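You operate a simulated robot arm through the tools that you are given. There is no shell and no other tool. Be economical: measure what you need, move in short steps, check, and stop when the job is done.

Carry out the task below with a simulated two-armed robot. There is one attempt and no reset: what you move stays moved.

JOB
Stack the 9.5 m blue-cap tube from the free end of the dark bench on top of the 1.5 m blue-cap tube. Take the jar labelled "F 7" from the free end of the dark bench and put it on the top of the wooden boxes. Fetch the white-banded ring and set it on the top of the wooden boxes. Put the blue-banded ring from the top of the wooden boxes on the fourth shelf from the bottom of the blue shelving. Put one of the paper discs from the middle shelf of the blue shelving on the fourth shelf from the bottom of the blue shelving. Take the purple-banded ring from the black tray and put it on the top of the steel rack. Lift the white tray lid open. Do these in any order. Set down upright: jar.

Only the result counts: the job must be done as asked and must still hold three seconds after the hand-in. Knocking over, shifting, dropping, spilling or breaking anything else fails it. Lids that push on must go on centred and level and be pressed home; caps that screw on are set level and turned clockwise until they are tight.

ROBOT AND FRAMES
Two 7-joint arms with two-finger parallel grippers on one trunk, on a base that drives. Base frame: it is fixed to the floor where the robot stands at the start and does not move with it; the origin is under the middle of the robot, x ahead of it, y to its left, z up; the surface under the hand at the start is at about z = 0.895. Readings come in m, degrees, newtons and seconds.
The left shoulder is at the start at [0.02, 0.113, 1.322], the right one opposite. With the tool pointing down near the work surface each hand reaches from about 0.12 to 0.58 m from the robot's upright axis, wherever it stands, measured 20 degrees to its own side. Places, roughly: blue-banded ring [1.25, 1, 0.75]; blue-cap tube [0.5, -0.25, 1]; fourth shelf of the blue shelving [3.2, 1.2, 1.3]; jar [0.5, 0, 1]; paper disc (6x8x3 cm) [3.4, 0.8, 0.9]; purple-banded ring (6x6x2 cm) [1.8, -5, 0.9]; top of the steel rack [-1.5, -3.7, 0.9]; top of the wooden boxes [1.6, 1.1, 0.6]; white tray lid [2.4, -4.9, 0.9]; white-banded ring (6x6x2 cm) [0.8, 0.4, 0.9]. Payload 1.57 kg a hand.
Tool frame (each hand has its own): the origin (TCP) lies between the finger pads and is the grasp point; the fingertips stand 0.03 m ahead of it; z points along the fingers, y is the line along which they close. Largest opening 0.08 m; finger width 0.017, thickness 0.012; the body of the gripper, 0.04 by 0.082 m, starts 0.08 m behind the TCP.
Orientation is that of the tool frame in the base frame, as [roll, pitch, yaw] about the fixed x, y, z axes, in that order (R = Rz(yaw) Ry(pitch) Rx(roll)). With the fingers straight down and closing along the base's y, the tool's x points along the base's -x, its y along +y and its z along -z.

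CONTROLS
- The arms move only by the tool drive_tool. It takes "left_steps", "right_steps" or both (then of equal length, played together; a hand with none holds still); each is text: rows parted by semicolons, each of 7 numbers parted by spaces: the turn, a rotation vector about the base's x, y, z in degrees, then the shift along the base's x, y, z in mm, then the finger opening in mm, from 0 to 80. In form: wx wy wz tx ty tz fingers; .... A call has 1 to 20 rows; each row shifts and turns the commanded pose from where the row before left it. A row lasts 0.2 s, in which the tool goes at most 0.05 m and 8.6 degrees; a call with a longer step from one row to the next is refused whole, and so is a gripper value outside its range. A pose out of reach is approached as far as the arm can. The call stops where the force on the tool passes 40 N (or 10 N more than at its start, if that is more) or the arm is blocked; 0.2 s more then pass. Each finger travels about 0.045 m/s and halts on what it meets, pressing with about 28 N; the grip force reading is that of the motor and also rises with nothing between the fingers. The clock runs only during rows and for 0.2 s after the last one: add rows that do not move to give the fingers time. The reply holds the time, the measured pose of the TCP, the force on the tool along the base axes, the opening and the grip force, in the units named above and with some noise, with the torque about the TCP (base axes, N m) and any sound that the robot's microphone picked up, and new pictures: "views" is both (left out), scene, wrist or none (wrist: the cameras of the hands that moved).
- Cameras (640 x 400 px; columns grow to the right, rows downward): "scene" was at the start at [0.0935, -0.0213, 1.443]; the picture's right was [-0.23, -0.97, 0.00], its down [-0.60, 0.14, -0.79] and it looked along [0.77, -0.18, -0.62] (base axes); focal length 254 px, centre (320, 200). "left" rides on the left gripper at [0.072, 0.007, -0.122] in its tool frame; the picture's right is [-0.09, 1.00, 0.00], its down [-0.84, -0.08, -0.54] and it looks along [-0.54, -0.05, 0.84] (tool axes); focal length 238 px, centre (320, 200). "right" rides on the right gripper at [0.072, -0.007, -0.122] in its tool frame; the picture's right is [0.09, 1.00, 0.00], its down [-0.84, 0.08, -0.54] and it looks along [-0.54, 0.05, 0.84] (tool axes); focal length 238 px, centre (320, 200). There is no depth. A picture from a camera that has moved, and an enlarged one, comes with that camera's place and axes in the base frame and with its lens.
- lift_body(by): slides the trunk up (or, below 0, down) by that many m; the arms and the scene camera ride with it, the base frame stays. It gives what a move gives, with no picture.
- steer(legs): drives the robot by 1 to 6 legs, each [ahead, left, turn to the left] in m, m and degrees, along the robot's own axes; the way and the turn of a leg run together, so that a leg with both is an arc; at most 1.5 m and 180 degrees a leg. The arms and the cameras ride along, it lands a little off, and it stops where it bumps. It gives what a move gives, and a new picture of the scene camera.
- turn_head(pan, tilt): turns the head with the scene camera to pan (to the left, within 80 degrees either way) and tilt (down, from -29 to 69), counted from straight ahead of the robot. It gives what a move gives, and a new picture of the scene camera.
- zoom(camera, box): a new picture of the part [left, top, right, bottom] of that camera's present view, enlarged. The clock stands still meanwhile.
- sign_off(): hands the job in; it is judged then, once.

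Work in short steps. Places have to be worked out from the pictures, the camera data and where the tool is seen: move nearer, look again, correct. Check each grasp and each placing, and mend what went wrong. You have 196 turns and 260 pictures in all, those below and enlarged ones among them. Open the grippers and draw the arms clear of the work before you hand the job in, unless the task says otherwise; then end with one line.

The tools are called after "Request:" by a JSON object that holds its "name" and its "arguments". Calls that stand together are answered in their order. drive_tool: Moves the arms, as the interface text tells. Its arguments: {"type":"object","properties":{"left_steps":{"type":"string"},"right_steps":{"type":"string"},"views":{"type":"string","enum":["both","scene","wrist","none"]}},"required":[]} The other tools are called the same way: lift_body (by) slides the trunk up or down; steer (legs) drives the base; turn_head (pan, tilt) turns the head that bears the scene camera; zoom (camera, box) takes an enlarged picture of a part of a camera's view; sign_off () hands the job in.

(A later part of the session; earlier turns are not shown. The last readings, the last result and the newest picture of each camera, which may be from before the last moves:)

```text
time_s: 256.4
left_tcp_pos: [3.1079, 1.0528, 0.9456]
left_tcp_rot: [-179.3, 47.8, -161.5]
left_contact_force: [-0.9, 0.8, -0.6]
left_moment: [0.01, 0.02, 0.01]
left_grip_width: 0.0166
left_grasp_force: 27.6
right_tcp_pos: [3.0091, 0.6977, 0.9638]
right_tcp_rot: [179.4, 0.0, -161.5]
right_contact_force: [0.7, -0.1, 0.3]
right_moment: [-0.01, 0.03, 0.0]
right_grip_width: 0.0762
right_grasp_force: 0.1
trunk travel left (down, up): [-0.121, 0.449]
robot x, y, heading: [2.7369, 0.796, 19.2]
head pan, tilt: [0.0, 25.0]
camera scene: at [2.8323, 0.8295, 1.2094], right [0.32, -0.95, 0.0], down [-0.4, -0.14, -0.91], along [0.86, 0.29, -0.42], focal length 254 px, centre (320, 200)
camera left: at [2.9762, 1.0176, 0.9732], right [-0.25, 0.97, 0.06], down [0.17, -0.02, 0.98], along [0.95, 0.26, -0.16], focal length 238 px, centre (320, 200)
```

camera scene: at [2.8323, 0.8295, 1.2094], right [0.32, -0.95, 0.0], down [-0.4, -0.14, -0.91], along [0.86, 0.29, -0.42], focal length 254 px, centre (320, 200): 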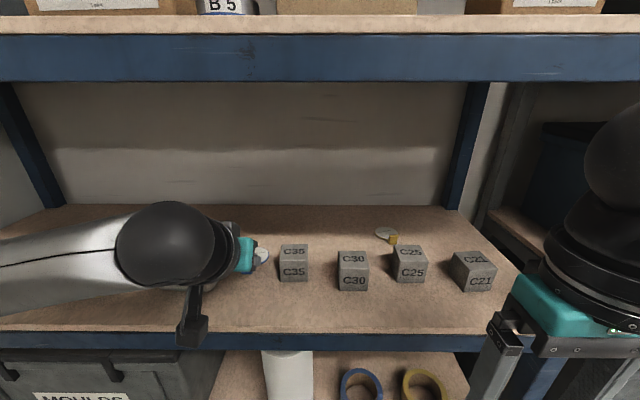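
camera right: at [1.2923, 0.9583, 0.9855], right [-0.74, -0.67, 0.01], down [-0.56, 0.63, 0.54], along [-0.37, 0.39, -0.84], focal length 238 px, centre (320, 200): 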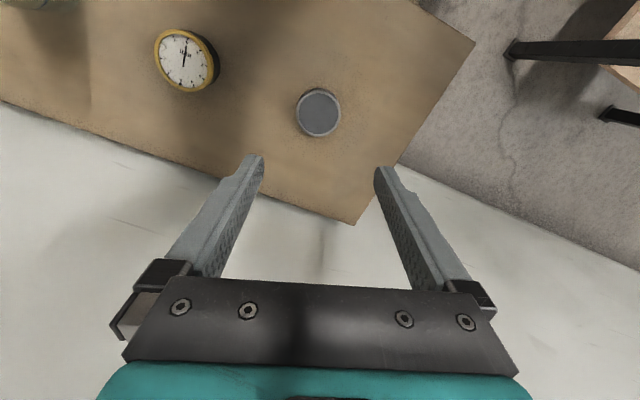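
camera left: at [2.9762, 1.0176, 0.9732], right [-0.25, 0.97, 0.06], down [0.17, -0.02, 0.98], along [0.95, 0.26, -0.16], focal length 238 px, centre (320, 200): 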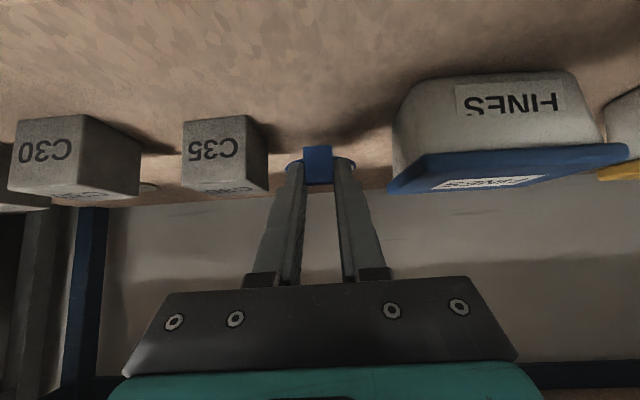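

Disc held by its tab. I back out 0.25 m, raise the trunk 0.37 m, and shift right toward the WIPES/SEALS front.

Request:
{"name": "steer", "arguments": {"legs": [[-0.25, 0, 0]]}}

Request:
{"name": "lift_body", "arguments": {"by": 0.37}}

Request:
{"name": "steer", "arguments": {"legs": [[0, -0.275, 0], [0.1, 0, 0]]}}

Request:
{"name": "zoom", "arguments": {"camera": "left", "box": [0, 0, 640, 400]}}

```text
time_s: 258.2
left_tcp_pos: [2.8705, 0.9735, 0.9449]
left_tcp_rot: [-179.4, 47.9, -161.3]
left_contact_force: [0.3, 0.8, -0.5]
left_moment: [0.04, 0.01, 0.01]
left_grip_width: 0.0167
left_grasp_force: 28.2
right_tcp_pos: [2.7744, 0.6188, 0.9629]
right_tcp_rot: [179.5, 0.0, -161.1]
right_contact_force: [0.0, -0.1, -0.4]
right_moment: [0.0, 0.02, -0.02]
right_grip_width: 0.0759
right_grasp_force: 0.0
trunk travel left (down, up): [-0.121, 0.449]
robot x, y, heading: [2.5004, 0.7154, 19.2]
head pan, tilt: [0.0, 25.0]
camera scene: at [2.595, 0.7494, 1.2095], right [0.32, -0.95, 0.0], down [-0.4, -0.14, -0.91], along [0.86, 0.29, -0.42], focal length 254 px, centre (320, 200)
```

scene: 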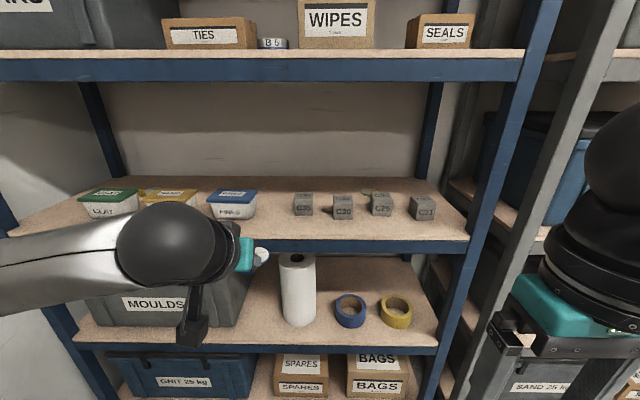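

```text
time_s: 261.8
left_tcp_pos: [2.8704, 0.9745, 1.3151]
left_tcp_rot: [-179.3, 47.8, -161.3]
left_contact_force: [0.3, -0.9, 0.5]
left_moment: [0.02, -0.01, 0.01]
left_grip_width: 0.0164
left_grasp_force: 28.6
right_tcp_pos: [2.7741, 0.6184, 1.3318]
right_tcp_rot: [179.3, -0.2, -161.2]
right_contact_force: [-0.2, 0.1, -1.1]
right_moment: [-0.02, -0.01, -0.02]
right_grip_width: 0.0756
right_grasp_force: 0.0
trunk travel left (down, up): [-0.491, 0.079]
robot x, y, heading: [2.4993, 0.7199, 18.8]
head pan, tilt: [0.0, 25.0]
```

```text
time_s: 264.5
left_tcp_pos: [3.0528, 0.7458, 1.3158]
left_tcp_rot: [-179.3, 47.8, -161.5]
left_contact_force: [-0.6, -0.3, 0.3]
left_moment: [-0.01, 0.01, 0.01]
left_grip_width: 0.0166
left_grasp_force: 28.4
right_tcp_pos: [2.9549, 0.3909, 1.3327]
right_tcp_rot: [179.5, 0.0, -161.4]
right_contact_force: [-0.1, 1.0, 0.2]
right_moment: [-0.01, 0.0, 0.0]
right_grip_width: 0.0758
right_grasp_force: 0.1
trunk travel left (down, up): [-0.491, 0.079]
robot x, y, heading: [2.6786, 0.49, 18.6]
head pan, tilt: [0.0, 25.0]
camera scene: at [2.7768, 0.5222, 1.5794], right [0.32, -0.95, 0.0], down [-0.4, -0.14, -0.91], along [0.86, 0.29, -0.42], focal length 254 px, centre (320, 200)
```

scene: 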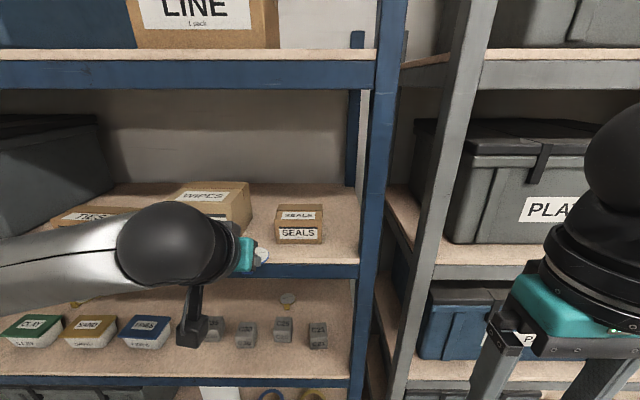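

```text
1.00 times, centred on (320, 200) of left (not enlarged: the box is as wide or as high as the picture)
camera zoom: at [2.9207, 0.7103, 1.343], right [-0.25, 0.97, 0.06], down [0.17, -0.02, 0.98], along [0.95, 0.26, -0.16], focal length 238 px, centre (320, 200)
```

zoom: 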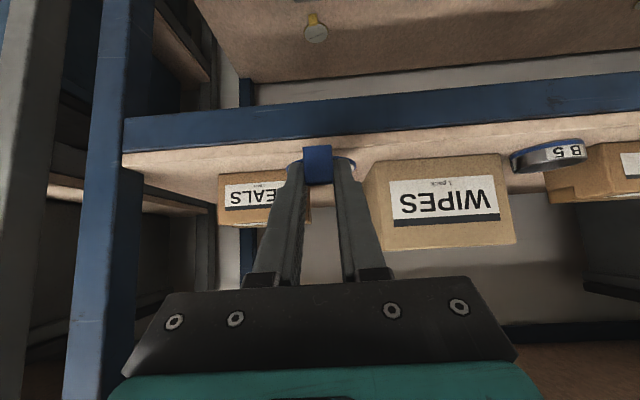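

Gap between WIPES and SEALS spans s≈0.218–0.292 (centre 0.255); TCP at 0.268. I shift left 13 mm, move in 92 mm and lower.

Request:
{"name": "drive_tool", "arguments": {"left_steps": "0 0 0 -4 12 0 5;0 0 0 29 10 0 5;0 0 0 29 10 0 5;0 0 0 29 10 0 5;0 0 0 0 0 -15 5;0 0 0 0 0 -8 5;0 0 0 0 0 0 5", "views": "both"}}

```text
time_s: 266.1
left_tcp_pos: [3.1368, 0.7874, 1.2919]
left_tcp_rot: [-179.3, 47.9, -161.5]
left_contact_force: [0.1, -0.7, -0.6]
left_moment: [0.03, 0.02, 0.01]
left_grip_width: 0.0166
left_grasp_force: 28.0
right_tcp_pos: [2.9553, 0.391, 1.3342]
right_tcp_rot: [179.4, 0.0, -161.4]
right_contact_force: [-0.3, 0.2, -0.6]
right_moment: [-0.02, -0.01, 0.01]
right_grip_width: 0.0759
right_grasp_force: 0.2
trunk travel left (down, up): [-0.491, 0.079]
robot x, y, heading: [2.6794, 0.491, 18.6]
head pan, tilt: [0.0, 25.0]
camera scene: at [2.7762, 0.5217, 1.5795], right [0.32, -0.95, 0.0], down [-0.4, -0.14, -0.91], along [0.86, 0.29, -0.42], focal length 254 px, centre (320, 200)
camera left: at [3.0043, 0.7515, 1.3211], right [-0.25, 0.97, 0.06], down [0.17, -0.02, 0.98], along [0.95, 0.26, -0.16], focal length 238 px, centre (320, 200)
```

scene: 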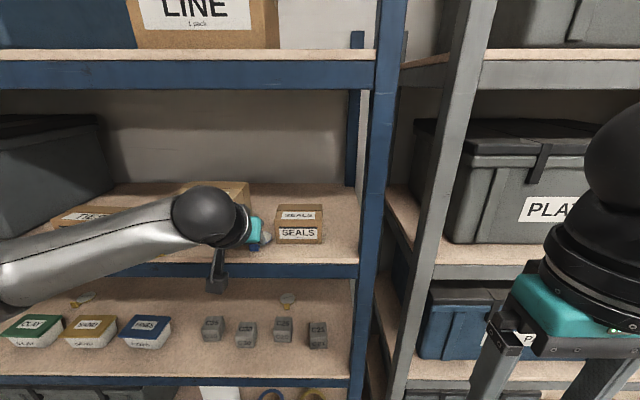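
left: 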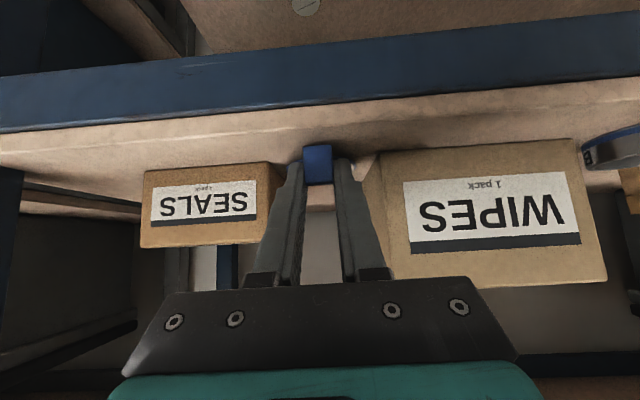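

Centred and inside the edge. I creep down to contact.

Request:
{"name": "drive_tool", "arguments": {"left_steps": "0 0 0 0 0 -5 5;0 0 0 0 0 -3 5;0 0 0 0 0 -2 5;0 0 0 0 0 -2 5;0 0 0 0 0 0 5", "views": "none"}}

```text
time_s: 267.3
left_tcp_pos: [3.1375, 0.7873, 1.2867]
left_tcp_rot: [-179.2, 48.7, -161.3]
left_contact_force: [1.5, 5.3, 25.3]
left_moment: [0.22, -0.19, 0.03]
left_grip_width: 0.0165
left_grasp_force: 28.3
right_tcp_pos: [2.9523, 0.3899, 1.3334]
right_tcp_rot: [179.5, 0.0, -161.4]
right_contact_force: [-0.2, -1.4, -0.7]
right_moment: [-0.01, 0.01, -0.01]
right_grip_width: 0.0762
right_grasp_force: 0.0
trunk travel left (down, up): [-0.491, 0.079]
robot x, y, heading: [2.6829, 0.4905, 18.7]
head pan, tilt: [0.0, 25.0]
```

Contact (25 N). I relieve 5 mm and open.

Request:
{"name": "drive_tool", "arguments": {"left_steps": "0 0 0 0 0 3 5;0 0 0 0 0 2 5;0 0 0 0 0 0 14;0 0 0 0 0 0 20;0 0 0 0 0 0 32;0 0 0 0 0 0 32", "views": "wrist"}}

```text
time_s: 268.7
left_tcp_pos: [3.136, 0.783, 1.2872]
left_tcp_rot: [-179.1, 47.9, -161.7]
left_contact_force: [7.0, -6.8, 11.0]
left_moment: [-0.01, -0.29, -0.2]
left_grip_width: 0.0243
left_grasp_force: 0.1
right_tcp_pos: [2.955, 0.3888, 1.3329]
right_tcp_rot: [179.3, 0.0, -161.5]
right_contact_force: [-0.6, -0.6, 0.3]
right_moment: [-0.04, -0.05, 0.02]
right_grip_width: 0.0761
right_grasp_force: 0.1
trunk travel left (down, up): [-0.491, 0.079]
robot x, y, heading: [2.6792, 0.49, 18.9]
head pan, tilt: [0.0, 25.0]
camera left: at [3.0042, 0.7491, 1.3143], right [-0.24, 0.97, 0.06], down [0.17, -0.02, 0.98], along [0.95, 0.25, -0.16], focal length 238 px, centre (320, 200)
```

left: 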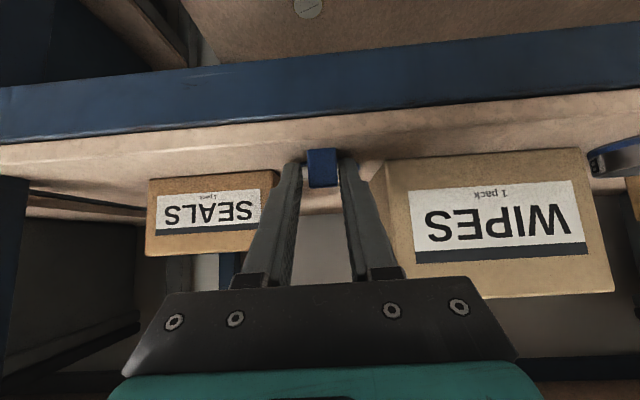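

A finger meets the WIPES box at 24 mm opening, enough to be free of the 17 mm tab. I ease to 22 mm and withdraw back-up along the tool axis.

Request:
{"name": "drive_tool", "arguments": {"left_steps": "0 0 0 0 0 0 21;0 0 0 -7 -2 7 21;0 0 0 -14 -5 13 21;0 0 0 -20 -7 15 21;0 0 0 -28 -9 10 21;0 0 0 -28 -9 0 21;0 0 0 0 0 0 21", "views": "both"}}

```text
time_s: 270.3
left_tcp_pos: [3.0369, 0.7553, 1.3296]
left_tcp_rot: [-179.3, 47.8, -161.5]
left_contact_force: [-0.3, -0.1, 0.6]
left_moment: [0.0, -0.01, 0.0]
left_grip_width: 0.0212
left_grasp_force: 0.1
right_tcp_pos: [2.9555, 0.3913, 1.3338]
right_tcp_rot: [179.4, -0.2, -161.3]
right_contact_force: [-0.1, 0.8, -0.4]
right_moment: [-0.04, 0.03, -0.01]
right_grip_width: 0.0761
right_grasp_force: 0.0
trunk travel left (down, up): [-0.491, 0.079]
robot x, y, heading: [2.6788, 0.4885, 18.8]
head pan, tilt: [0.0, 25.0]
camera scene: at [2.7767, 0.5218, 1.5794], right [0.32, -0.95, 0.0], down [-0.4, -0.14, -0.91], along [0.86, 0.29, -0.42], focal length 254 px, centre (320, 200)
camera left: at [2.9045, 0.7192, 1.3578], right [-0.25, 0.97, 0.06], down [0.17, -0.02, 0.98], along [0.95, 0.26, -0.16], focal length 238 px, centre (320, 200)
```

scene: 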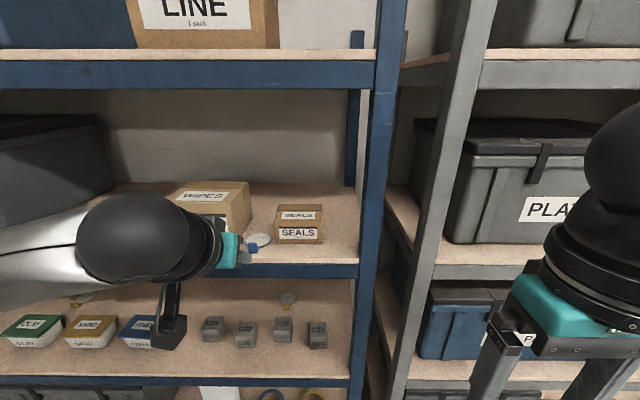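
left: 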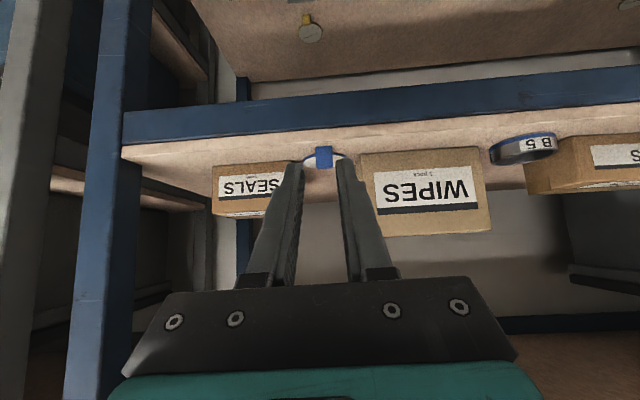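

The disc with blue tab lies on the fourth shelf next to SEALS, boxes unmoved. I back off and bring the left tool upright again.

Request:
{"name": "steer", "arguments": {"legs": [[-0.45, 0, 0]]}}

Request:
{"name": "drive_tool", "arguments": {"left_steps": "-2.56 7.6 0 -10 10 0 60;-2.56 7.6 0 -10 10 0 80;-2.56 7.6 0 -10 10 0 80;-2.56 7.6 0 0 10 0 80;-2.56 7.6 0 0 10 0 80;-2.56 7.6 0 0 0 0 80;0 0 0 0 0 0 80", "views": "scene"}}

```text
time_s: 273.0
left_tcp_pos: [2.6221, 0.6132, 1.3299]
left_tcp_rot: [-179.3, 47.8, -161.9]
left_contact_force: [0.0, 0.3, -0.7]
left_moment: [-0.01, -0.02, 0.0]
left_grip_width: 0.0211
left_grasp_force: 0.1
right_tcp_pos: [2.5379, 0.2494, 1.333]
right_tcp_rot: [179.4, -0.1, -161.6]
right_contact_force: [-0.4, -0.2, 0.9]
right_moment: [-0.04, 0.01, -0.04]
right_grip_width: 0.076
right_grasp_force: 0.0
trunk travel left (down, up): [-0.491, 0.079]
robot x, y, heading: [2.2657, 0.3517, 18.3]
head pan, tilt: [0.0, 25.0]
camera scene: at [2.3602, 0.3815, 1.5795], right [0.32, -0.95, 0.0], down [-0.4, -0.13, -0.91], along [0.86, 0.29, -0.42], focal length 254 px, centre (320, 200)
```

scene: 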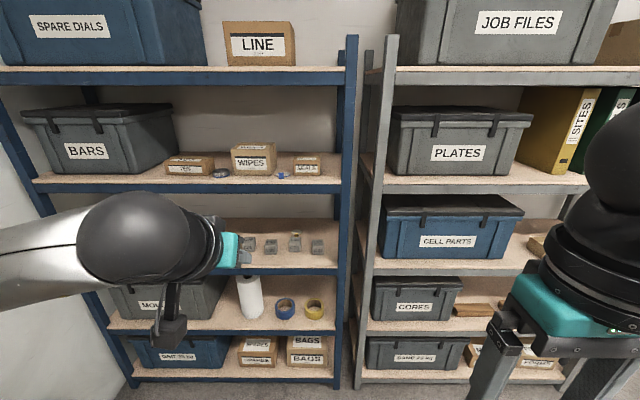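

```text
time_s: 274.6
left_tcp_pos: [2.5919, 0.6642, 1.3295]
left_tcp_rot: [-178.9, -0.4, -161.6]
left_contact_force: [0.2, -0.1, 0.0]
left_moment: [-0.02, -0.01, 0.0]
left_grip_width: 0.08
left_grasp_force: 0.1
right_tcp_pos: [2.5366, 0.25, 1.3316]
right_tcp_rot: [179.4, 0.0, -161.7]
right_contact_force: [-0.1, -0.4, 1.5]
right_moment: [0.0, -0.02, 0.01]
right_grip_width: 0.0759
right_grasp_force: 0.1
trunk travel left (down, up): [-0.491, 0.079]
robot x, y, heading: [2.2628, 0.3521, 18.5]
head pan, tilt: [0.0, 25.0]
camera scene: at [2.36, 0.3819, 1.5795], right [0.32, -0.95, 0.0], down [-0.4, -0.13, -0.91], along [0.86, 0.29, -0.42], focal length 254 px, centre (320, 200)
```

scene: 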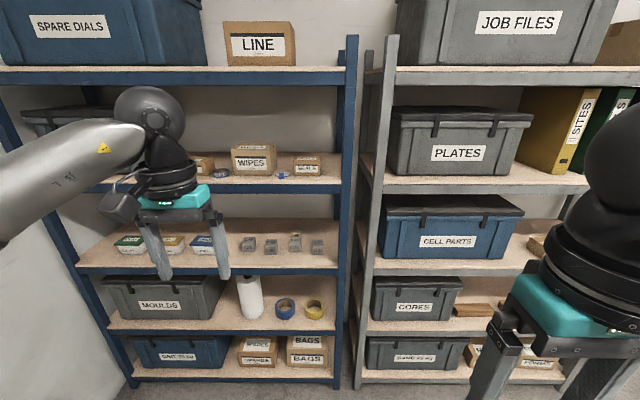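

Both items are on the fourth shelf. Now I turn right toward the far side of the room and look.

Request:
{"name": "steer", "arguments": {"legs": [[0, 0, -95]]}}

Request:
{"name": "turn_head", "arguments": {"pan": 0, "tilt": 15}}

```text
time_s: 278.9
left_tcp_pos: [2.5514, -0.001, 1.3299]
left_tcp_rot: [-179.0, -0.3, 104.0]
left_contact_force: [-0.6, -0.3, -0.5]
left_moment: [0.01, -0.01, 0.01]
left_grip_width: 0.0799
left_grasp_force: 0.1
right_tcp_pos: [2.1438, 0.0845, 1.3331]
right_tcp_rot: [179.4, 0.0, 104.0]
right_contact_force: [0.2, -0.1, -0.2]
right_moment: [0.02, 0.0, 0.01]
right_grip_width: 0.076
right_grasp_force: 0.1
trunk travel left (down, up): [-0.491, 0.079]
robot x, y, heading: [2.2647, 0.3493, -76.0]
head pan, tilt: [0.0, 25.0]
camera scene: at [2.2886, 0.2503, 1.5794], right [-0.97, -0.24, 0.0], down [-0.1, 0.41, -0.91], along [0.22, -0.88, -0.42], focal length 254 px, centre (320, 200)
```

scene: 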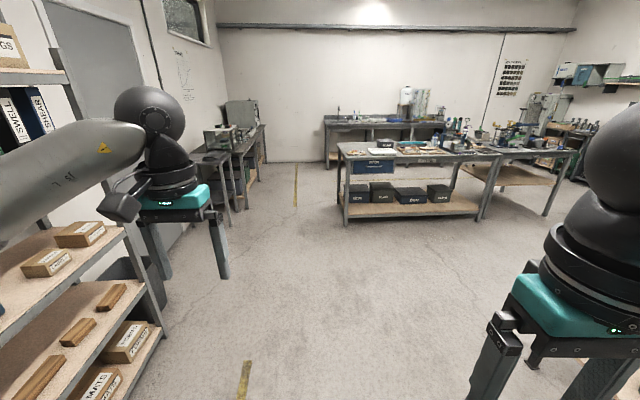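

```text
time_s: 279.7
left_tcp_pos: [2.5502, -0.0005, 1.3296]
left_tcp_rot: [-179.1, -0.3, 104.0]
left_contact_force: [-0.1, 0.1, 0.2]
left_moment: [0.0, -0.03, -0.01]
left_grip_width: 0.0799
left_grasp_force: 0.1
right_tcp_pos: [2.1436, 0.0838, 1.3329]
right_tcp_rot: [179.3, 0.0, 104.0]
right_contact_force: [-0.4, -1.0, 0.5]
right_moment: [0.0, -0.01, -0.01]
right_grip_width: 0.0762
right_grasp_force: 0.1
trunk travel left (down, up): [-0.491, 0.079]
robot x, y, heading: [2.2645, 0.3522, -75.7]
head pan, tilt: [0.0, 15.0]
camera scene: at [2.289, 0.249, 1.5956], right [-0.97, -0.24, 0.0], down [-0.06, 0.25, -0.97], along [0.24, -0.94, -0.26], focal length 254 px, centre (320, 200)
```

scene: 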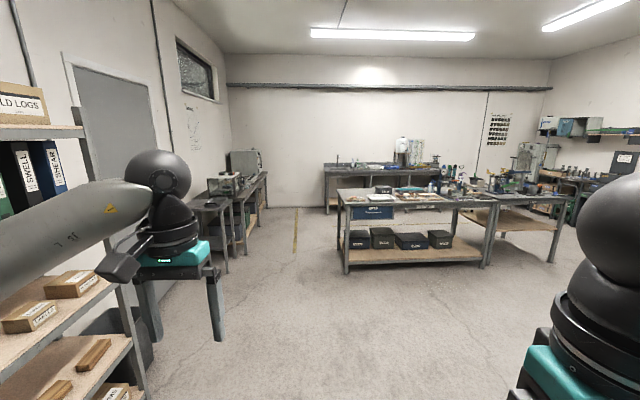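

Route: down the left aisle past the central tables to the sink bench along the far wall. I drive three legs.

Request:
{"name": "steer", "arguments": {"legs": [[1.34, 0.19, 0], [1.34, 0.195, 0], [1.25, -0.22, 0]]}}

Request:
{"name": "turn_head", "arguments": {"pan": -40, "tilt": 25}}

```text
time_s: 298.9
left_tcp_pos: [3.6383, -3.793, 1.3301]
left_tcp_rot: [-179.0, -0.4, 103.7]
left_contact_force: [-0.5, -0.5, -0.4]
left_moment: [0.0, 0.0, 0.01]
left_grip_width: 0.0799
left_grasp_force: 0.0
right_tcp_pos: [3.2303, -3.7071, 1.3326]
right_tcp_rot: [179.5, 0.0, 103.6]
right_contact_force: [-0.2, 0.5, -1.5]
right_moment: [0.0, -0.02, -0.02]
right_grip_width: 0.076
right_grasp_force: 0.2
trunk travel left (down, up): [-0.491, 0.079]
robot x, y, heading: [3.3569, -3.4442, -76.4]
head pan, tilt: [0.0, 15.0]
camera scene: at [3.3778, -3.5425, 1.5957], right [-0.97, -0.24, 0.0], down [-0.06, 0.25, -0.97], along [0.23, -0.94, -0.26], focal length 254 px, centre (320, 200)
```

scene: 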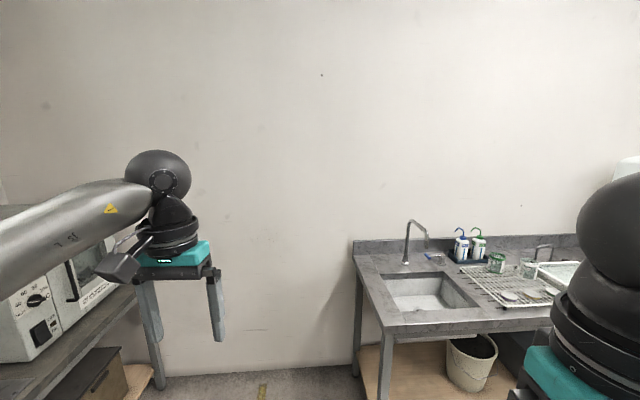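

```text
time_s: 299.9
left_tcp_pos: [3.6382, -3.7944, 1.3305]
left_tcp_rot: [-179.0, -0.4, 103.5]
left_contact_force: [0.8, -0.4, 0.0]
left_moment: [0.03, -0.01, -0.03]
left_grip_width: 0.0799
left_grasp_force: 0.1
right_tcp_pos: [3.2303, -3.7055, 1.3333]
right_tcp_rot: [179.5, 0.0, 103.6]
right_contact_force: [0.4, 0.2, -0.9]
right_moment: [0.01, -0.02, -0.03]
right_grip_width: 0.076
right_grasp_force: 0.0
trunk travel left (down, up): [-0.491, 0.079]
robot x, y, heading: [3.3525, -3.4403, -76.2]
head pan, tilt: [-40.0, 25.0]
camera scene: at [3.315, -3.5342, 1.5795], right [-0.9, 0.44, 0.0], down [0.19, 0.38, -0.91], along [-0.4, -0.81, -0.42], focal length 254 px, centre (320, 200)
```

scene: 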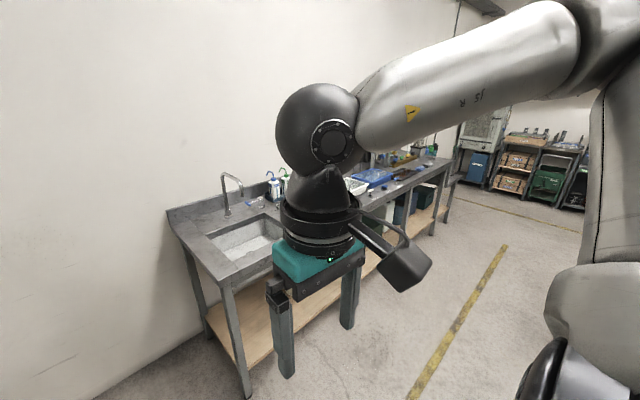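

White, blue and dark trays are further right on the sink bench. I drive sideways along the bench, closing to ~0.5 m.

Request:
{"name": "steer", "arguments": {"legs": [[0.45, -1.137, 4]]}}

Request:
{"name": "turn_head", "arguments": {"pan": -10, "tilt": 38}}

```text
time_s: 306.1
left_tcp_pos: [2.6942, -4.5123, 1.3298]
left_tcp_rot: [-179.0, -0.3, 107.8]
left_contact_force: [0.2, -0.1, -0.9]
left_moment: [0.01, -0.04, 0.01]
left_grip_width: 0.08
left_grasp_force: 0.1
right_tcp_pos: [2.2805, -4.456, 1.3336]
right_tcp_rot: [179.5, 0.0, 107.9]
right_contact_force: [-0.1, 0.3, -1.0]
right_moment: [-0.01, 0.0, 0.02]
right_grip_width: 0.0758
right_grasp_force: 0.0
trunk travel left (down, up): [-0.491, 0.079]
robot x, y, heading: [2.384, -4.1849, -71.9]
head pan, tilt: [-40.0, 25.0]
camera scene: at [2.3526, -4.2783, 1.5794], right [-0.93, 0.38, 0.0], down [0.16, 0.39, -0.91], along [-0.34, -0.84, -0.42], focal length 254 px, centre (320, 200)
```

scene: 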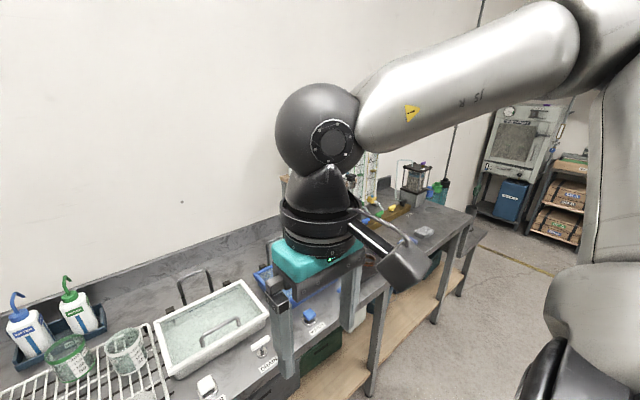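

```text
time_s: 307.1
left_tcp_pos: [2.6943, -4.5126, 1.3305]
left_tcp_rot: [-179.0, -0.2, 107.8]
left_contact_force: [-1.1, 0.5, -0.5]
left_moment: [-0.01, 0.01, 0.02]
left_grip_width: 0.0801
left_grasp_force: 0.1
right_tcp_pos: [2.2807, -4.4552, 1.3335]
right_tcp_rot: [179.4, 0.0, 107.9]
right_contact_force: [-0.1, 0.1, 0.0]
right_moment: [-0.04, 0.03, -0.03]
right_grip_width: 0.076
right_grasp_force: 0.1
trunk travel left (down, up): [-0.491, 0.079]
robot x, y, heading: [2.3879, -4.1831, -71.8]
head pan, tilt: [-10.0, 38.0]
camera scene: at [2.3991, -4.2784, 1.5591], right [-0.99, -0.14, 0.0], down [-0.08, 0.61, -0.79], along [0.11, -0.78, -0.62], focal length 254 px, centre (320, 200)
```

scene: 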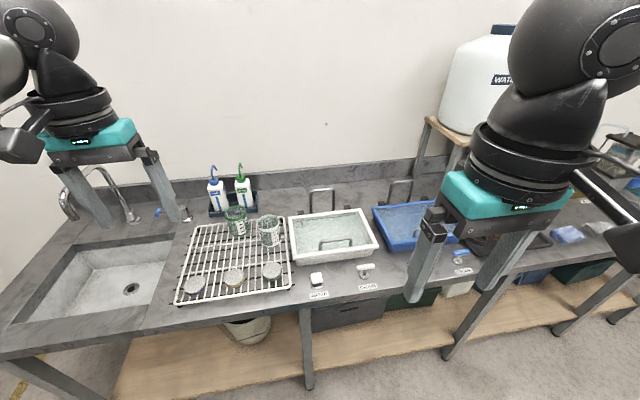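

I zoom in on the white tray and the ones to the right.

Request:
{"name": "zoom", "arguments": {"camera": "scene", "box": [270, 170, 430, 300]}}

Request:
{"name": "turn_head", "arguments": {"pan": -35, "tilt": 38}}

```text
3.08 times, centred on (350, 235) of scene
camera zoom: at [2.3991, -4.2784, 1.5591], right [-0.99, -0.14, 0.0], down [-0.08, 0.61, -0.79], along [0.11, -0.78, -0.62], focal length 781 px, centre (228, 92)
```

zoom: 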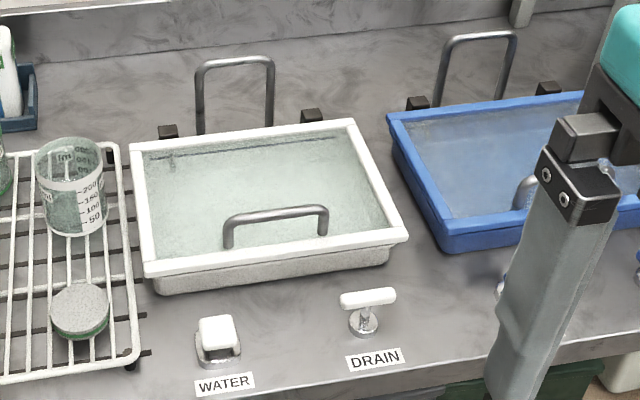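

```text
time_s: 308.0
left_tcp_pos: [2.6939, -4.5128, 1.3302]
left_tcp_rot: [-179.0, -0.3, 108.0]
left_contact_force: [0.1, 0.6, -0.5]
left_moment: [0.0, -0.04, -0.05]
left_grip_width: 0.08
left_grasp_force: 0.0
right_tcp_pos: [2.2807, -4.4549, 1.3329]
right_tcp_rot: [179.5, 0.0, 107.8]
right_contact_force: [0.3, -0.3, 0.2]
right_moment: [0.01, -0.02, 0.01]
right_grip_width: 0.0761
right_grasp_force: 0.0
trunk travel left (down, up): [-0.491, 0.079]
robot x, y, heading: [2.389, -4.1851, -72.1]
head pan, tilt: [-35.0, 38.0]
camera scene: at [2.3621, -4.2754, 1.5591], right [-0.96, 0.29, 0.0], down [0.18, 0.59, -0.79], along [-0.23, -0.75, -0.62], focal length 254 px, centre (320, 200)
```

scene: 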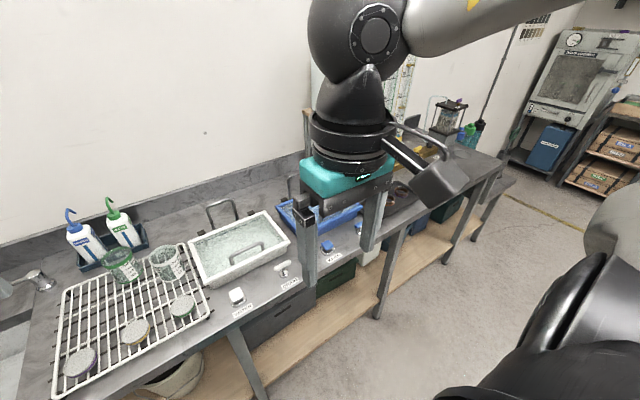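

The white tray has a rear-hinged glass lid with a front bar handle (≈[2.43, -4.82]) and a hoop stop behind. I retract the left hand, and turn the right tool 90° so its fingers close across the bar.

Request:
{"name": "drive_tool", "arguments": {"left_steps": "0 0 0 -15 45 0 80;0 0 0 -15 45 0 80;0 0 0 -15 45 0 80;0 0 0 0 0 0 80;0 0 0 0 0 0 80;0 0 0 0 0 0 80;0 0 0 0 0 0 80;0 0 0 0 0 0 80;0 0 0 0 0 0 80;0 0 0 0 0 0 80;0 0 0 0 0 0 80;0 0 0 0 0 0 80", "right_steps": "0 0 -8.2 0 0 0 60;0 0 -8.2 0 0 0 60;0 0 -8.2 0 0 0 60;0 0 -8.2 0 0 0 60;0 0 -8.2 0 0 0 50;0 0 -8.2 0 0 0 50;0 0 -8.2 0 0 0 50;0 0 -8.2 0 0 0 50;0 0 -8.2 0 0 0 50;0 0 -8.2 0 0 0 50;0 0 -8 0 0 0 50;0 0 0 0 0 0 50", "views": "none"}}

```text
time_s: 310.6
left_tcp_pos: [2.6497, -4.3765, 1.3331]
left_tcp_rot: [-179.0, -0.3, 107.9]
left_contact_force: [0.3, 0.1, -0.1]
left_moment: [-0.03, 0.02, 0.03]
left_grip_width: 0.0799
left_grasp_force: 0.0
right_tcp_pos: [2.282, -4.4553, 1.3343]
right_tcp_rot: [179.3, 0.0, 17.8]
right_contact_force: [0.6, 0.0, -0.4]
right_moment: [-0.01, -0.01, -0.02]
right_grip_width: 0.0497
right_grasp_force: 0.0
trunk travel left (down, up): [-0.491, 0.079]
robot x, y, heading: [2.3834, -4.184, -72.3]
head pan, tilt: [-35.0, 38.0]
```

The wrist turned fine. I drive 0.24 m closer and lower the trunk by 0.18 m.

Request:
{"name": "steer", "arguments": {"legs": [[0.24, 0, 0]]}}

Request:
{"name": "lift_body", "arguments": {"by": -0.18}}

Request:
{"name": "turn_head", "arguments": {"pan": -15, "tilt": 45}}

Request:
{"name": "zoom", "arguments": {"camera": "right", "box": [0, 0, 640, 400]}}

```text
time_s: 312.3
left_tcp_pos: [2.7228, -4.6058, 1.332]
left_tcp_rot: [-179.0, -0.2, 107.8]
left_contact_force: [-0.2, -0.3, 0.3]
left_moment: [0.02, 0.02, -0.03]
left_grip_width: 0.08
left_grasp_force: 0.0
right_tcp_pos: [2.3565, -4.6835, 1.333]
right_tcp_rot: [179.3, 0.0, 17.9]
right_contact_force: [0.3, -0.1, 0.4]
right_moment: [0.06, 0.07, 0.02]
right_grip_width: 0.0502
right_grasp_force: 0.0
trunk travel left (down, up): [-0.491, 0.079]
robot x, y, heading: [2.4533, -4.4073, -71.9]
head pan, tilt: [-35.0, 38.0]
camera scene: at [2.4357, -4.5031, 1.5591], right [-0.96, 0.29, 0.0], down [0.18, 0.59, -0.79], along [-0.23, -0.75, -0.62], focal length 254 px, centre (320, 200)
```

scene: 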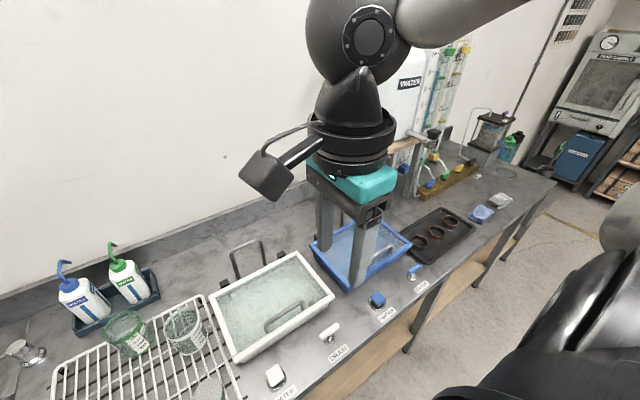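

```text
time_s: 314.3
left_tcp_pos: [2.7238, -4.604, 1.1528]
left_tcp_rot: [-179.0, -0.3, 107.8]
left_contact_force: [-0.7, 0.3, -0.3]
left_moment: [0.01, 0.05, -0.01]
left_grip_width: 0.0801
left_grasp_force: 0.1
right_tcp_pos: [2.3559, -4.6822, 1.1534]
right_tcp_rot: [179.4, 0.0, 17.9]
right_contact_force: [-0.1, -0.1, 0.4]
right_moment: [-0.01, 0.02, 0.0]
right_grip_width: 0.0499
right_grasp_force: 0.1
trunk travel left (down, up): [-0.311, 0.259]
robot x, y, heading: [2.4613, -4.4084, -71.8]
head pan, tilt: [-35.0, 38.0]
```

```text
time_s: 315.2
left_tcp_pos: [2.7243, -4.6041, 1.1534]
left_tcp_rot: [-179.0, -0.3, 107.9]
left_contact_force: [0.0, 0.3, 0.4]
left_moment: [0.01, 0.0, 0.0]
left_grip_width: 0.0798
left_grasp_force: 0.1
right_tcp_pos: [2.3559, -4.6826, 1.1528]
right_tcp_rot: [179.4, 0.0, 17.9]
right_contact_force: [-0.3, 0.3, -0.2]
right_moment: [-0.01, -0.01, 0.0]
right_grip_width: 0.0501
right_grasp_force: 0.1
trunk travel left (down, up): [-0.311, 0.259]
robot x, y, heading: [2.4579, -4.4045, -72.0]
head pan, tilt: [-15.0, 45.0]
camera scene: at [2.4649, -4.5011, 1.3689], right [-1.0, -0.05, 0.0], down [-0.04, 0.71, -0.71], along [0.04, -0.71, -0.71], focal length 254 px, centre (320, 200)
```

scene: 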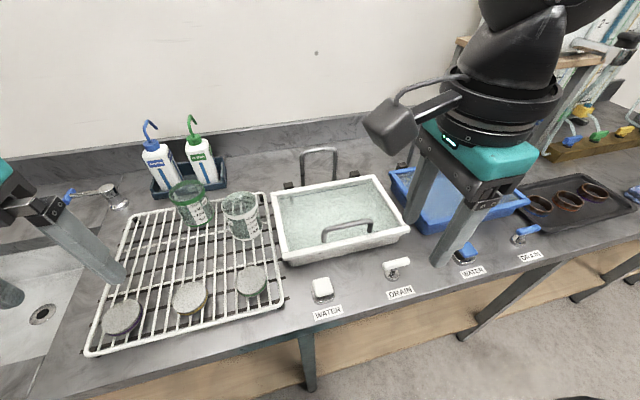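

```text
1.00 times, centred on (320, 200) of right (not enlarged: the box is as wide or as high as the picture)
camera zoom: at [2.4208, -4.6538, 1.275], right [0.39, -0.92, 0.01], down [-0.77, -0.33, 0.54], along [-0.49, -0.22, -0.84], focal length 238 px, centre (320, 200)
```

zoom: 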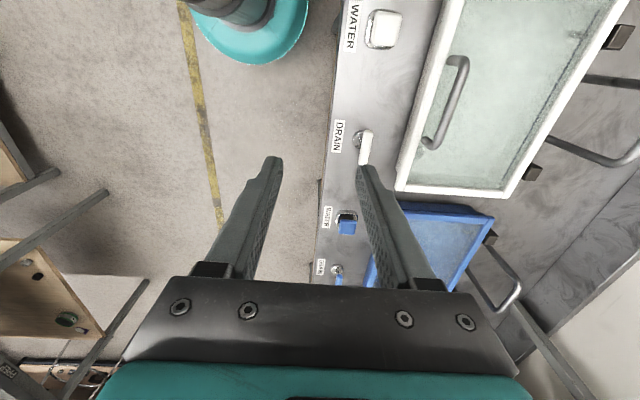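

Handle bar centre is [2.428, -4.818, 0.98]. I move the right hand over it.

Request:
{"name": "drive_tool", "arguments": {"right_steps": "0 0 0 18 -33 -10 50;0 0 0 18 -34 -20 50;0 0 0 18 -34 -20 50;0 0 0 18 -34 -25 50;0 0 0 0 0 -20 50;0 0 0 0 0 0 50", "views": "both"}}

```text
time_s: 316.6
left_tcp_pos: [2.7217, -4.6033, 1.1518]
left_tcp_rot: [-179.0, -0.3, 108.0]
left_contact_force: [-0.3, -0.4, -0.8]
left_moment: [0.02, 0.01, -0.01]
left_grip_width: 0.08
left_grasp_force: 0.1
right_tcp_pos: [2.4273, -4.8165, 1.0577]
right_tcp_rot: [179.4, 0.0, 18.0]
right_contact_force: [-0.1, 0.0, -0.3]
right_moment: [0.05, 0.02, 0.03]
right_grip_width: 0.05
right_grasp_force: 0.1
trunk travel left (down, up): [-0.311, 0.259]
robot x, y, heading: [2.455, -4.408, -72.1]
head pan, tilt: [-15.0, 45.0]
camera scene: at [2.465, -4.5012, 1.3689], right [-1.0, -0.05, 0.0], down [-0.04, 0.71, -0.71], along [0.04, -0.71, -0.71], focal length 254 px, centre (320, 200)
camera right: at [2.4929, -4.7887, 1.1798], right [0.39, -0.92, 0.01], down [-0.77, -0.33, 0.54], along [-0.49, -0.22, -0.84], focal length 238 px, centre (320, 200)
```

scene: 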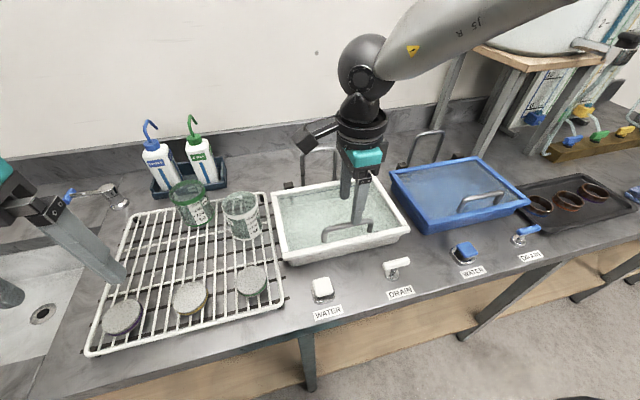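
right: 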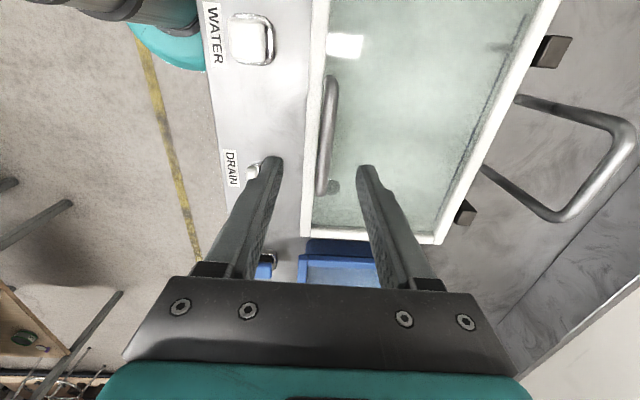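

Bar lies 6 mm further forward; I correct and lower so the fingers straddle it.

Request:
{"name": "drive_tool", "arguments": {"right_steps": "0 0 0 4 -6 -20 50;0 0 0 0 0 -25 50;0 0 0 0 0 -20 50;0 0 0 0 0 0 50", "views": "both"}}

```text
time_s: 317.6
left_tcp_pos: [2.7228, -4.603, 1.1521]
left_tcp_rot: [-179.0, -0.3, 107.8]
left_contact_force: [1.2, -0.2, 0.1]
left_moment: [-0.01, 0.03, 0.0]
left_grip_width: 0.0798
left_grasp_force: 0.1
right_tcp_pos: [2.4315, -4.8236, 0.9928]
right_tcp_rot: [179.4, 0.0, 17.9]
right_contact_force: [0.4, 0.2, -0.5]
right_moment: [-0.03, 0.0, -0.02]
right_grip_width: 0.0499
right_grasp_force: 0.0
trunk travel left (down, up): [-0.311, 0.259]
robot x, y, heading: [2.4602, -4.4084, -72.3]
head pan, tilt: [-15.0, 45.0]
camera scene: at [2.465, -4.501, 1.3689], right [-1.0, -0.05, 0.0], down [-0.04, 0.71, -0.71], along [0.04, -0.71, -0.71], focal length 254 px, centre (320, 200)
camera right: at [2.4965, -4.7947, 1.1147], right [0.39, -0.92, 0.01], down [-0.78, -0.32, 0.54], along [-0.49, -0.22, -0.84], focal length 238 px, centre (320, 200)
```

scene: 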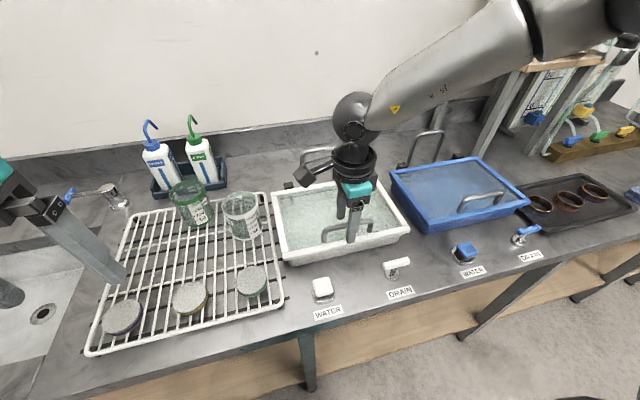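
right: 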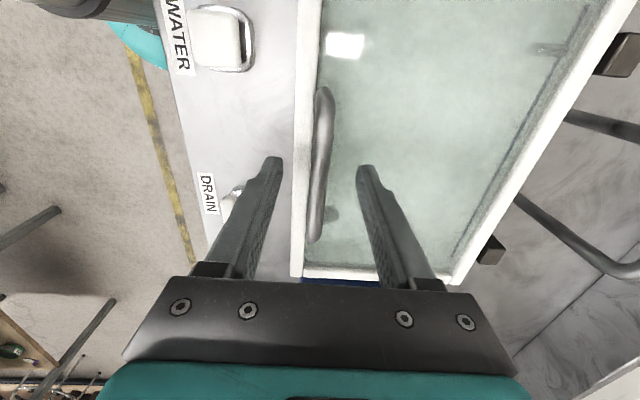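

Bar is centred between the fingers. I lower 5 mm and close.

Request:
{"name": "drive_tool", "arguments": {"right_steps": "0 0 0 0 0 -5 50;0 0 0 0 0 0 30;0 0 0 0 0 0 10;0 0 0 0 0 0 3;0 0 0 0 0 0 3;0 0 0 0 0 0 3", "views": "wrist"}}

```text
time_s: 319.0
left_tcp_pos: [2.723, -4.6035, 1.1525]
left_tcp_rot: [-179.0, -0.3, 107.9]
left_contact_force: [-0.5, -0.2, 0.6]
left_moment: [-0.02, -0.01, 0.01]
left_grip_width: 0.08
left_grasp_force: 0.0
right_tcp_pos: [2.4321, -4.8222, 0.9876]
right_tcp_rot: [179.4, 0.0, 17.9]
right_contact_force: [-0.7, 2.2, 0.3]
right_moment: [0.08, -0.03, 0.08]
right_grip_width: 0.0119
right_grasp_force: 28.5
trunk travel left (down, up): [-0.311, 0.259]
robot x, y, heading: [2.459, -4.4121, -72.0]
head pan, tilt: [-15.0, 45.0]
camera right: at [2.4969, -4.7941, 1.1099], right [0.39, -0.92, 0.01], down [-0.77, -0.33, 0.54], along [-0.5, -0.22, -0.84], focal length 238 px, centre (320, 200)
```

right: 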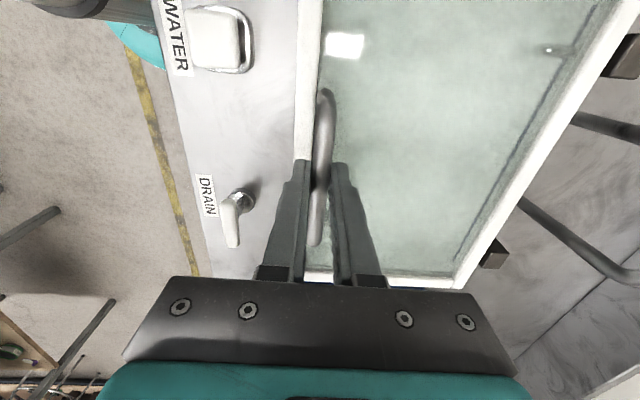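

Gripped (12 mm bar). Hinge est. at the rear rim, ~0.14 m behind the bar. I start lifting along the arc, first ~15°, watching forces.

Request:
{"name": "drive_tool", "arguments": {"right_steps": "0 0 0 1 -4 12 3;0 0 0 1 -4 12 3;0 0 0 2 -5 11 3;0 0 0 0 0 0 3", "views": "both"}}

```text
time_s: 320.0
left_tcp_pos: [2.7227, -4.6013, 1.1531]
left_tcp_rot: [-179.0, -0.1, 108.0]
left_contact_force: [1.0, 0.5, 0.2]
left_moment: [0.0, 0.0, -0.02]
left_grip_width: 0.08
left_grasp_force: 0.2
right_tcp_pos: [2.4348, -4.8343, 1.0248]
right_tcp_rot: [179.4, 0.0, 17.8]
right_contact_force: [-2.3, 17.0, 3.0]
right_moment: [0.43, -0.15, -0.01]
right_grip_width: 0.0116
right_grasp_force: 28.7
trunk travel left (down, up): [-0.311, 0.259]
robot x, y, heading: [2.4527, -4.4089, -72.5]
head pan, tilt: [-15.0, 45.0]
camera scene: at [2.4646, -4.4984, 1.3691], right [-1.0, -0.05, 0.0], down [-0.04, 0.7, -0.71], along [0.04, -0.71, -0.71], focal length 254 px, centre (320, 200)
camera right: at [2.5005, -4.8051, 1.1466], right [0.39, -0.92, 0.01], down [-0.77, -0.33, 0.54], along [-0.5, -0.22, -0.84], focal length 238 px, centre (320, 200)
```

scene: 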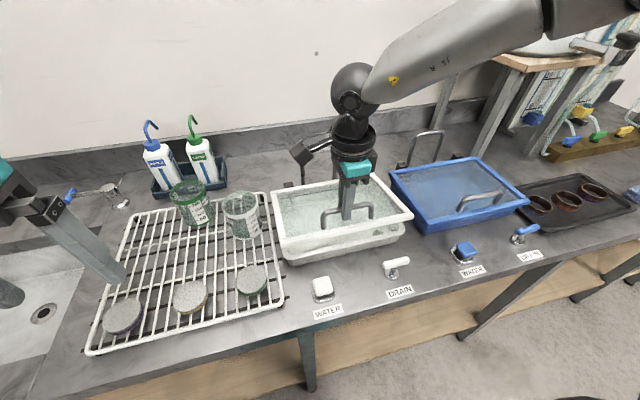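
right: 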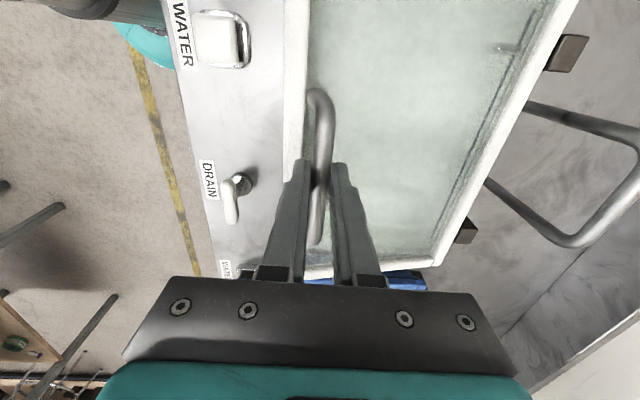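

A 17 N push shows I'm leading too far forward. I go up 12 mm with a slight retreat and re-read.

Request:
{"name": "drive_tool", "arguments": {"right_steps": "0 0 0 -1 3 6 3;0 0 0 0 0 8 3;0 0 0 0 0 0 3", "views": "none"}}

```text
time_s: 320.8
left_tcp_pos: [2.7242, -4.6063, 1.1517]
left_tcp_rot: [-179.0, -0.5, 107.9]
left_contact_force: [0.0, 0.7, -0.1]
left_moment: [-0.03, 0.0, 0.04]
left_grip_width: 0.08
left_grasp_force: 0.1
right_tcp_pos: [2.4373, -4.8386, 1.0377]
right_tcp_rot: [179.0, -0.1, 18.0]
right_contact_force: [10.4, -20.0, -11.5]
right_moment: [-0.3, -0.09, 0.03]
right_grip_width: 0.0116
right_grasp_force: 29.0
trunk travel left (down, up): [-0.311, 0.259]
robot x, y, heading: [2.4561, -4.413, -71.9]
head pan, tilt: [-15.0, 45.0]
```

Now it pulls the other way; fitting both gives an arc radius ≈0.146 m. I continue along that arc to about 40°.

Request:
{"name": "drive_tool", "arguments": {"right_steps": "0 0 0 5 -16 10 3;0 0 0 2 -7 10 3;0 0 0 3 -9 9 3;0 0 0 3 -9 8 3;0 0 0 0 0 0 3", "views": "none"}}

```text
time_s: 322.0
left_tcp_pos: [2.7225, -4.5992, 1.153]
left_tcp_rot: [-178.9, 0.0, 107.8]
left_contact_force: [0.6, 0.0, -0.8]
left_moment: [0.01, -0.03, 0.04]
left_grip_width: 0.0798
left_grasp_force: 0.1
right_tcp_pos: [2.4475, -4.8681, 1.077]
right_tcp_rot: [179.4, 0.0, 17.9]
right_contact_force: [-11.0, 24.8, 21.4]
right_moment: [0.37, 0.13, -0.08]
right_grip_width: 0.012
right_grasp_force: 29.4
trunk travel left (down, up): [-0.311, 0.259]
robot x, y, heading: [2.46, -4.4068, -72.1]
head pan, tilt: [-15.0, 45.0]
```

Slight inward push; I widen the radius by ~5 mm and continue.

Request:
{"name": "drive_tool", "arguments": {"right_steps": "0 0 0 3 -9 10 3;0 0 0 3 -9 9 3;0 0 0 4 -11 5 3;0 0 0 4 -12 5 3;0 0 0 0 0 0 3", "views": "both"}}

```text
time_s: 323.2
left_tcp_pos: [2.7243, -4.6005, 1.1521]
left_tcp_rot: [-178.9, -0.1, 107.9]
left_contact_force: [0.5, -0.2, -0.1]
left_moment: [-0.01, 0.0, -0.03]
left_grip_width: 0.0798
left_grasp_force: 0.0
right_tcp_pos: [2.4597, -4.9099, 1.1061]
right_tcp_rot: [179.1, -0.3, 18.2]
right_contact_force: [8.7, 13.8, 15.5]
right_moment: [0.16, -0.38, -0.25]
right_grip_width: 0.0117
right_grasp_force: 29.3
right hand out of reach, approached as far as the arm can: row 4
trunk travel left (down, up): [-0.311, 0.259]
robot x, y, heading: [2.4573, -4.4088, -72.3]
head pan, tilt: [-15.0, 45.0]
camera scene: at [2.4666, -4.4979, 1.3691], right [-1.0, -0.05, 0.0], down [-0.04, 0.7, -0.71], along [0.04, -0.71, -0.71], focal length 254 px, centre (320, 200)
camera right: at [2.5246, -4.8794, 1.2283], right [0.4, -0.92, 0.02], down [-0.78, -0.33, 0.54], along [-0.49, -0.23, -0.84], focal length 238 px, centre (320, 200)
```

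scene: 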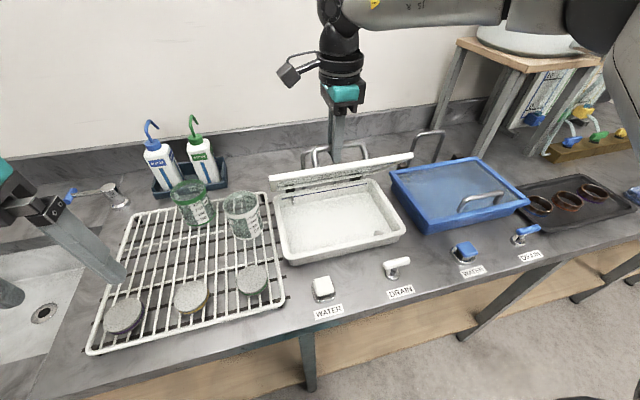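
right: 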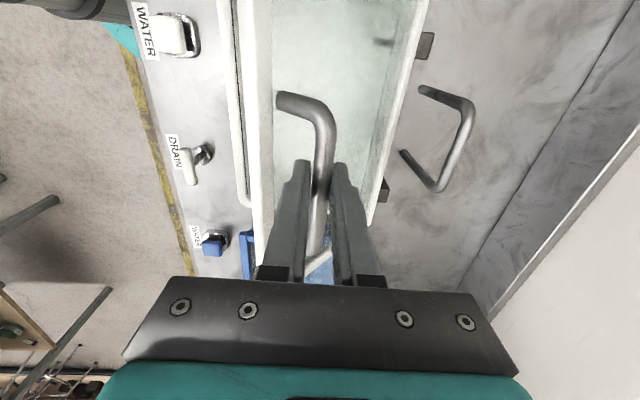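

Lid is ~60° up; the arm is at its forward reach. I tilt the tool 16° forward about the bar (which rotates in the grip) to gain reach, then continue.

Request:
{"name": "drive_tool", "arguments": {"right_steps": "-7.6 -2.5 0 0 0 0 3;-7.6 -2.5 0 0 0 0 3;0 0 0 4 -11 4 3;0 0 0 0 0 0 3", "views": "none"}}

```text
time_s: 324.2
left_tcp_pos: [2.7249, -4.6005, 1.1518]
left_tcp_rot: [-178.8, -0.2, 108.0]
left_contact_force: [0.1, -0.1, 0.4]
left_moment: [0.04, -0.01, 0.0]
left_grip_width: 0.0798
left_grasp_force: 0.1
right_tcp_pos: [2.4622, -4.9194, 1.1106]
right_tcp_rot: [162.9, -0.2, 18.0]
right_contact_force: [8.3, 11.6, 15.5]
right_moment: [0.15, -0.29, -0.16]
right_grip_width: 0.0116
right_grasp_force: 28.9
trunk travel left (down, up): [-0.311, 0.259]
robot x, y, heading: [2.4614, -4.4097, -72.2]
head pan, tilt: [-15.0, 45.0]
```

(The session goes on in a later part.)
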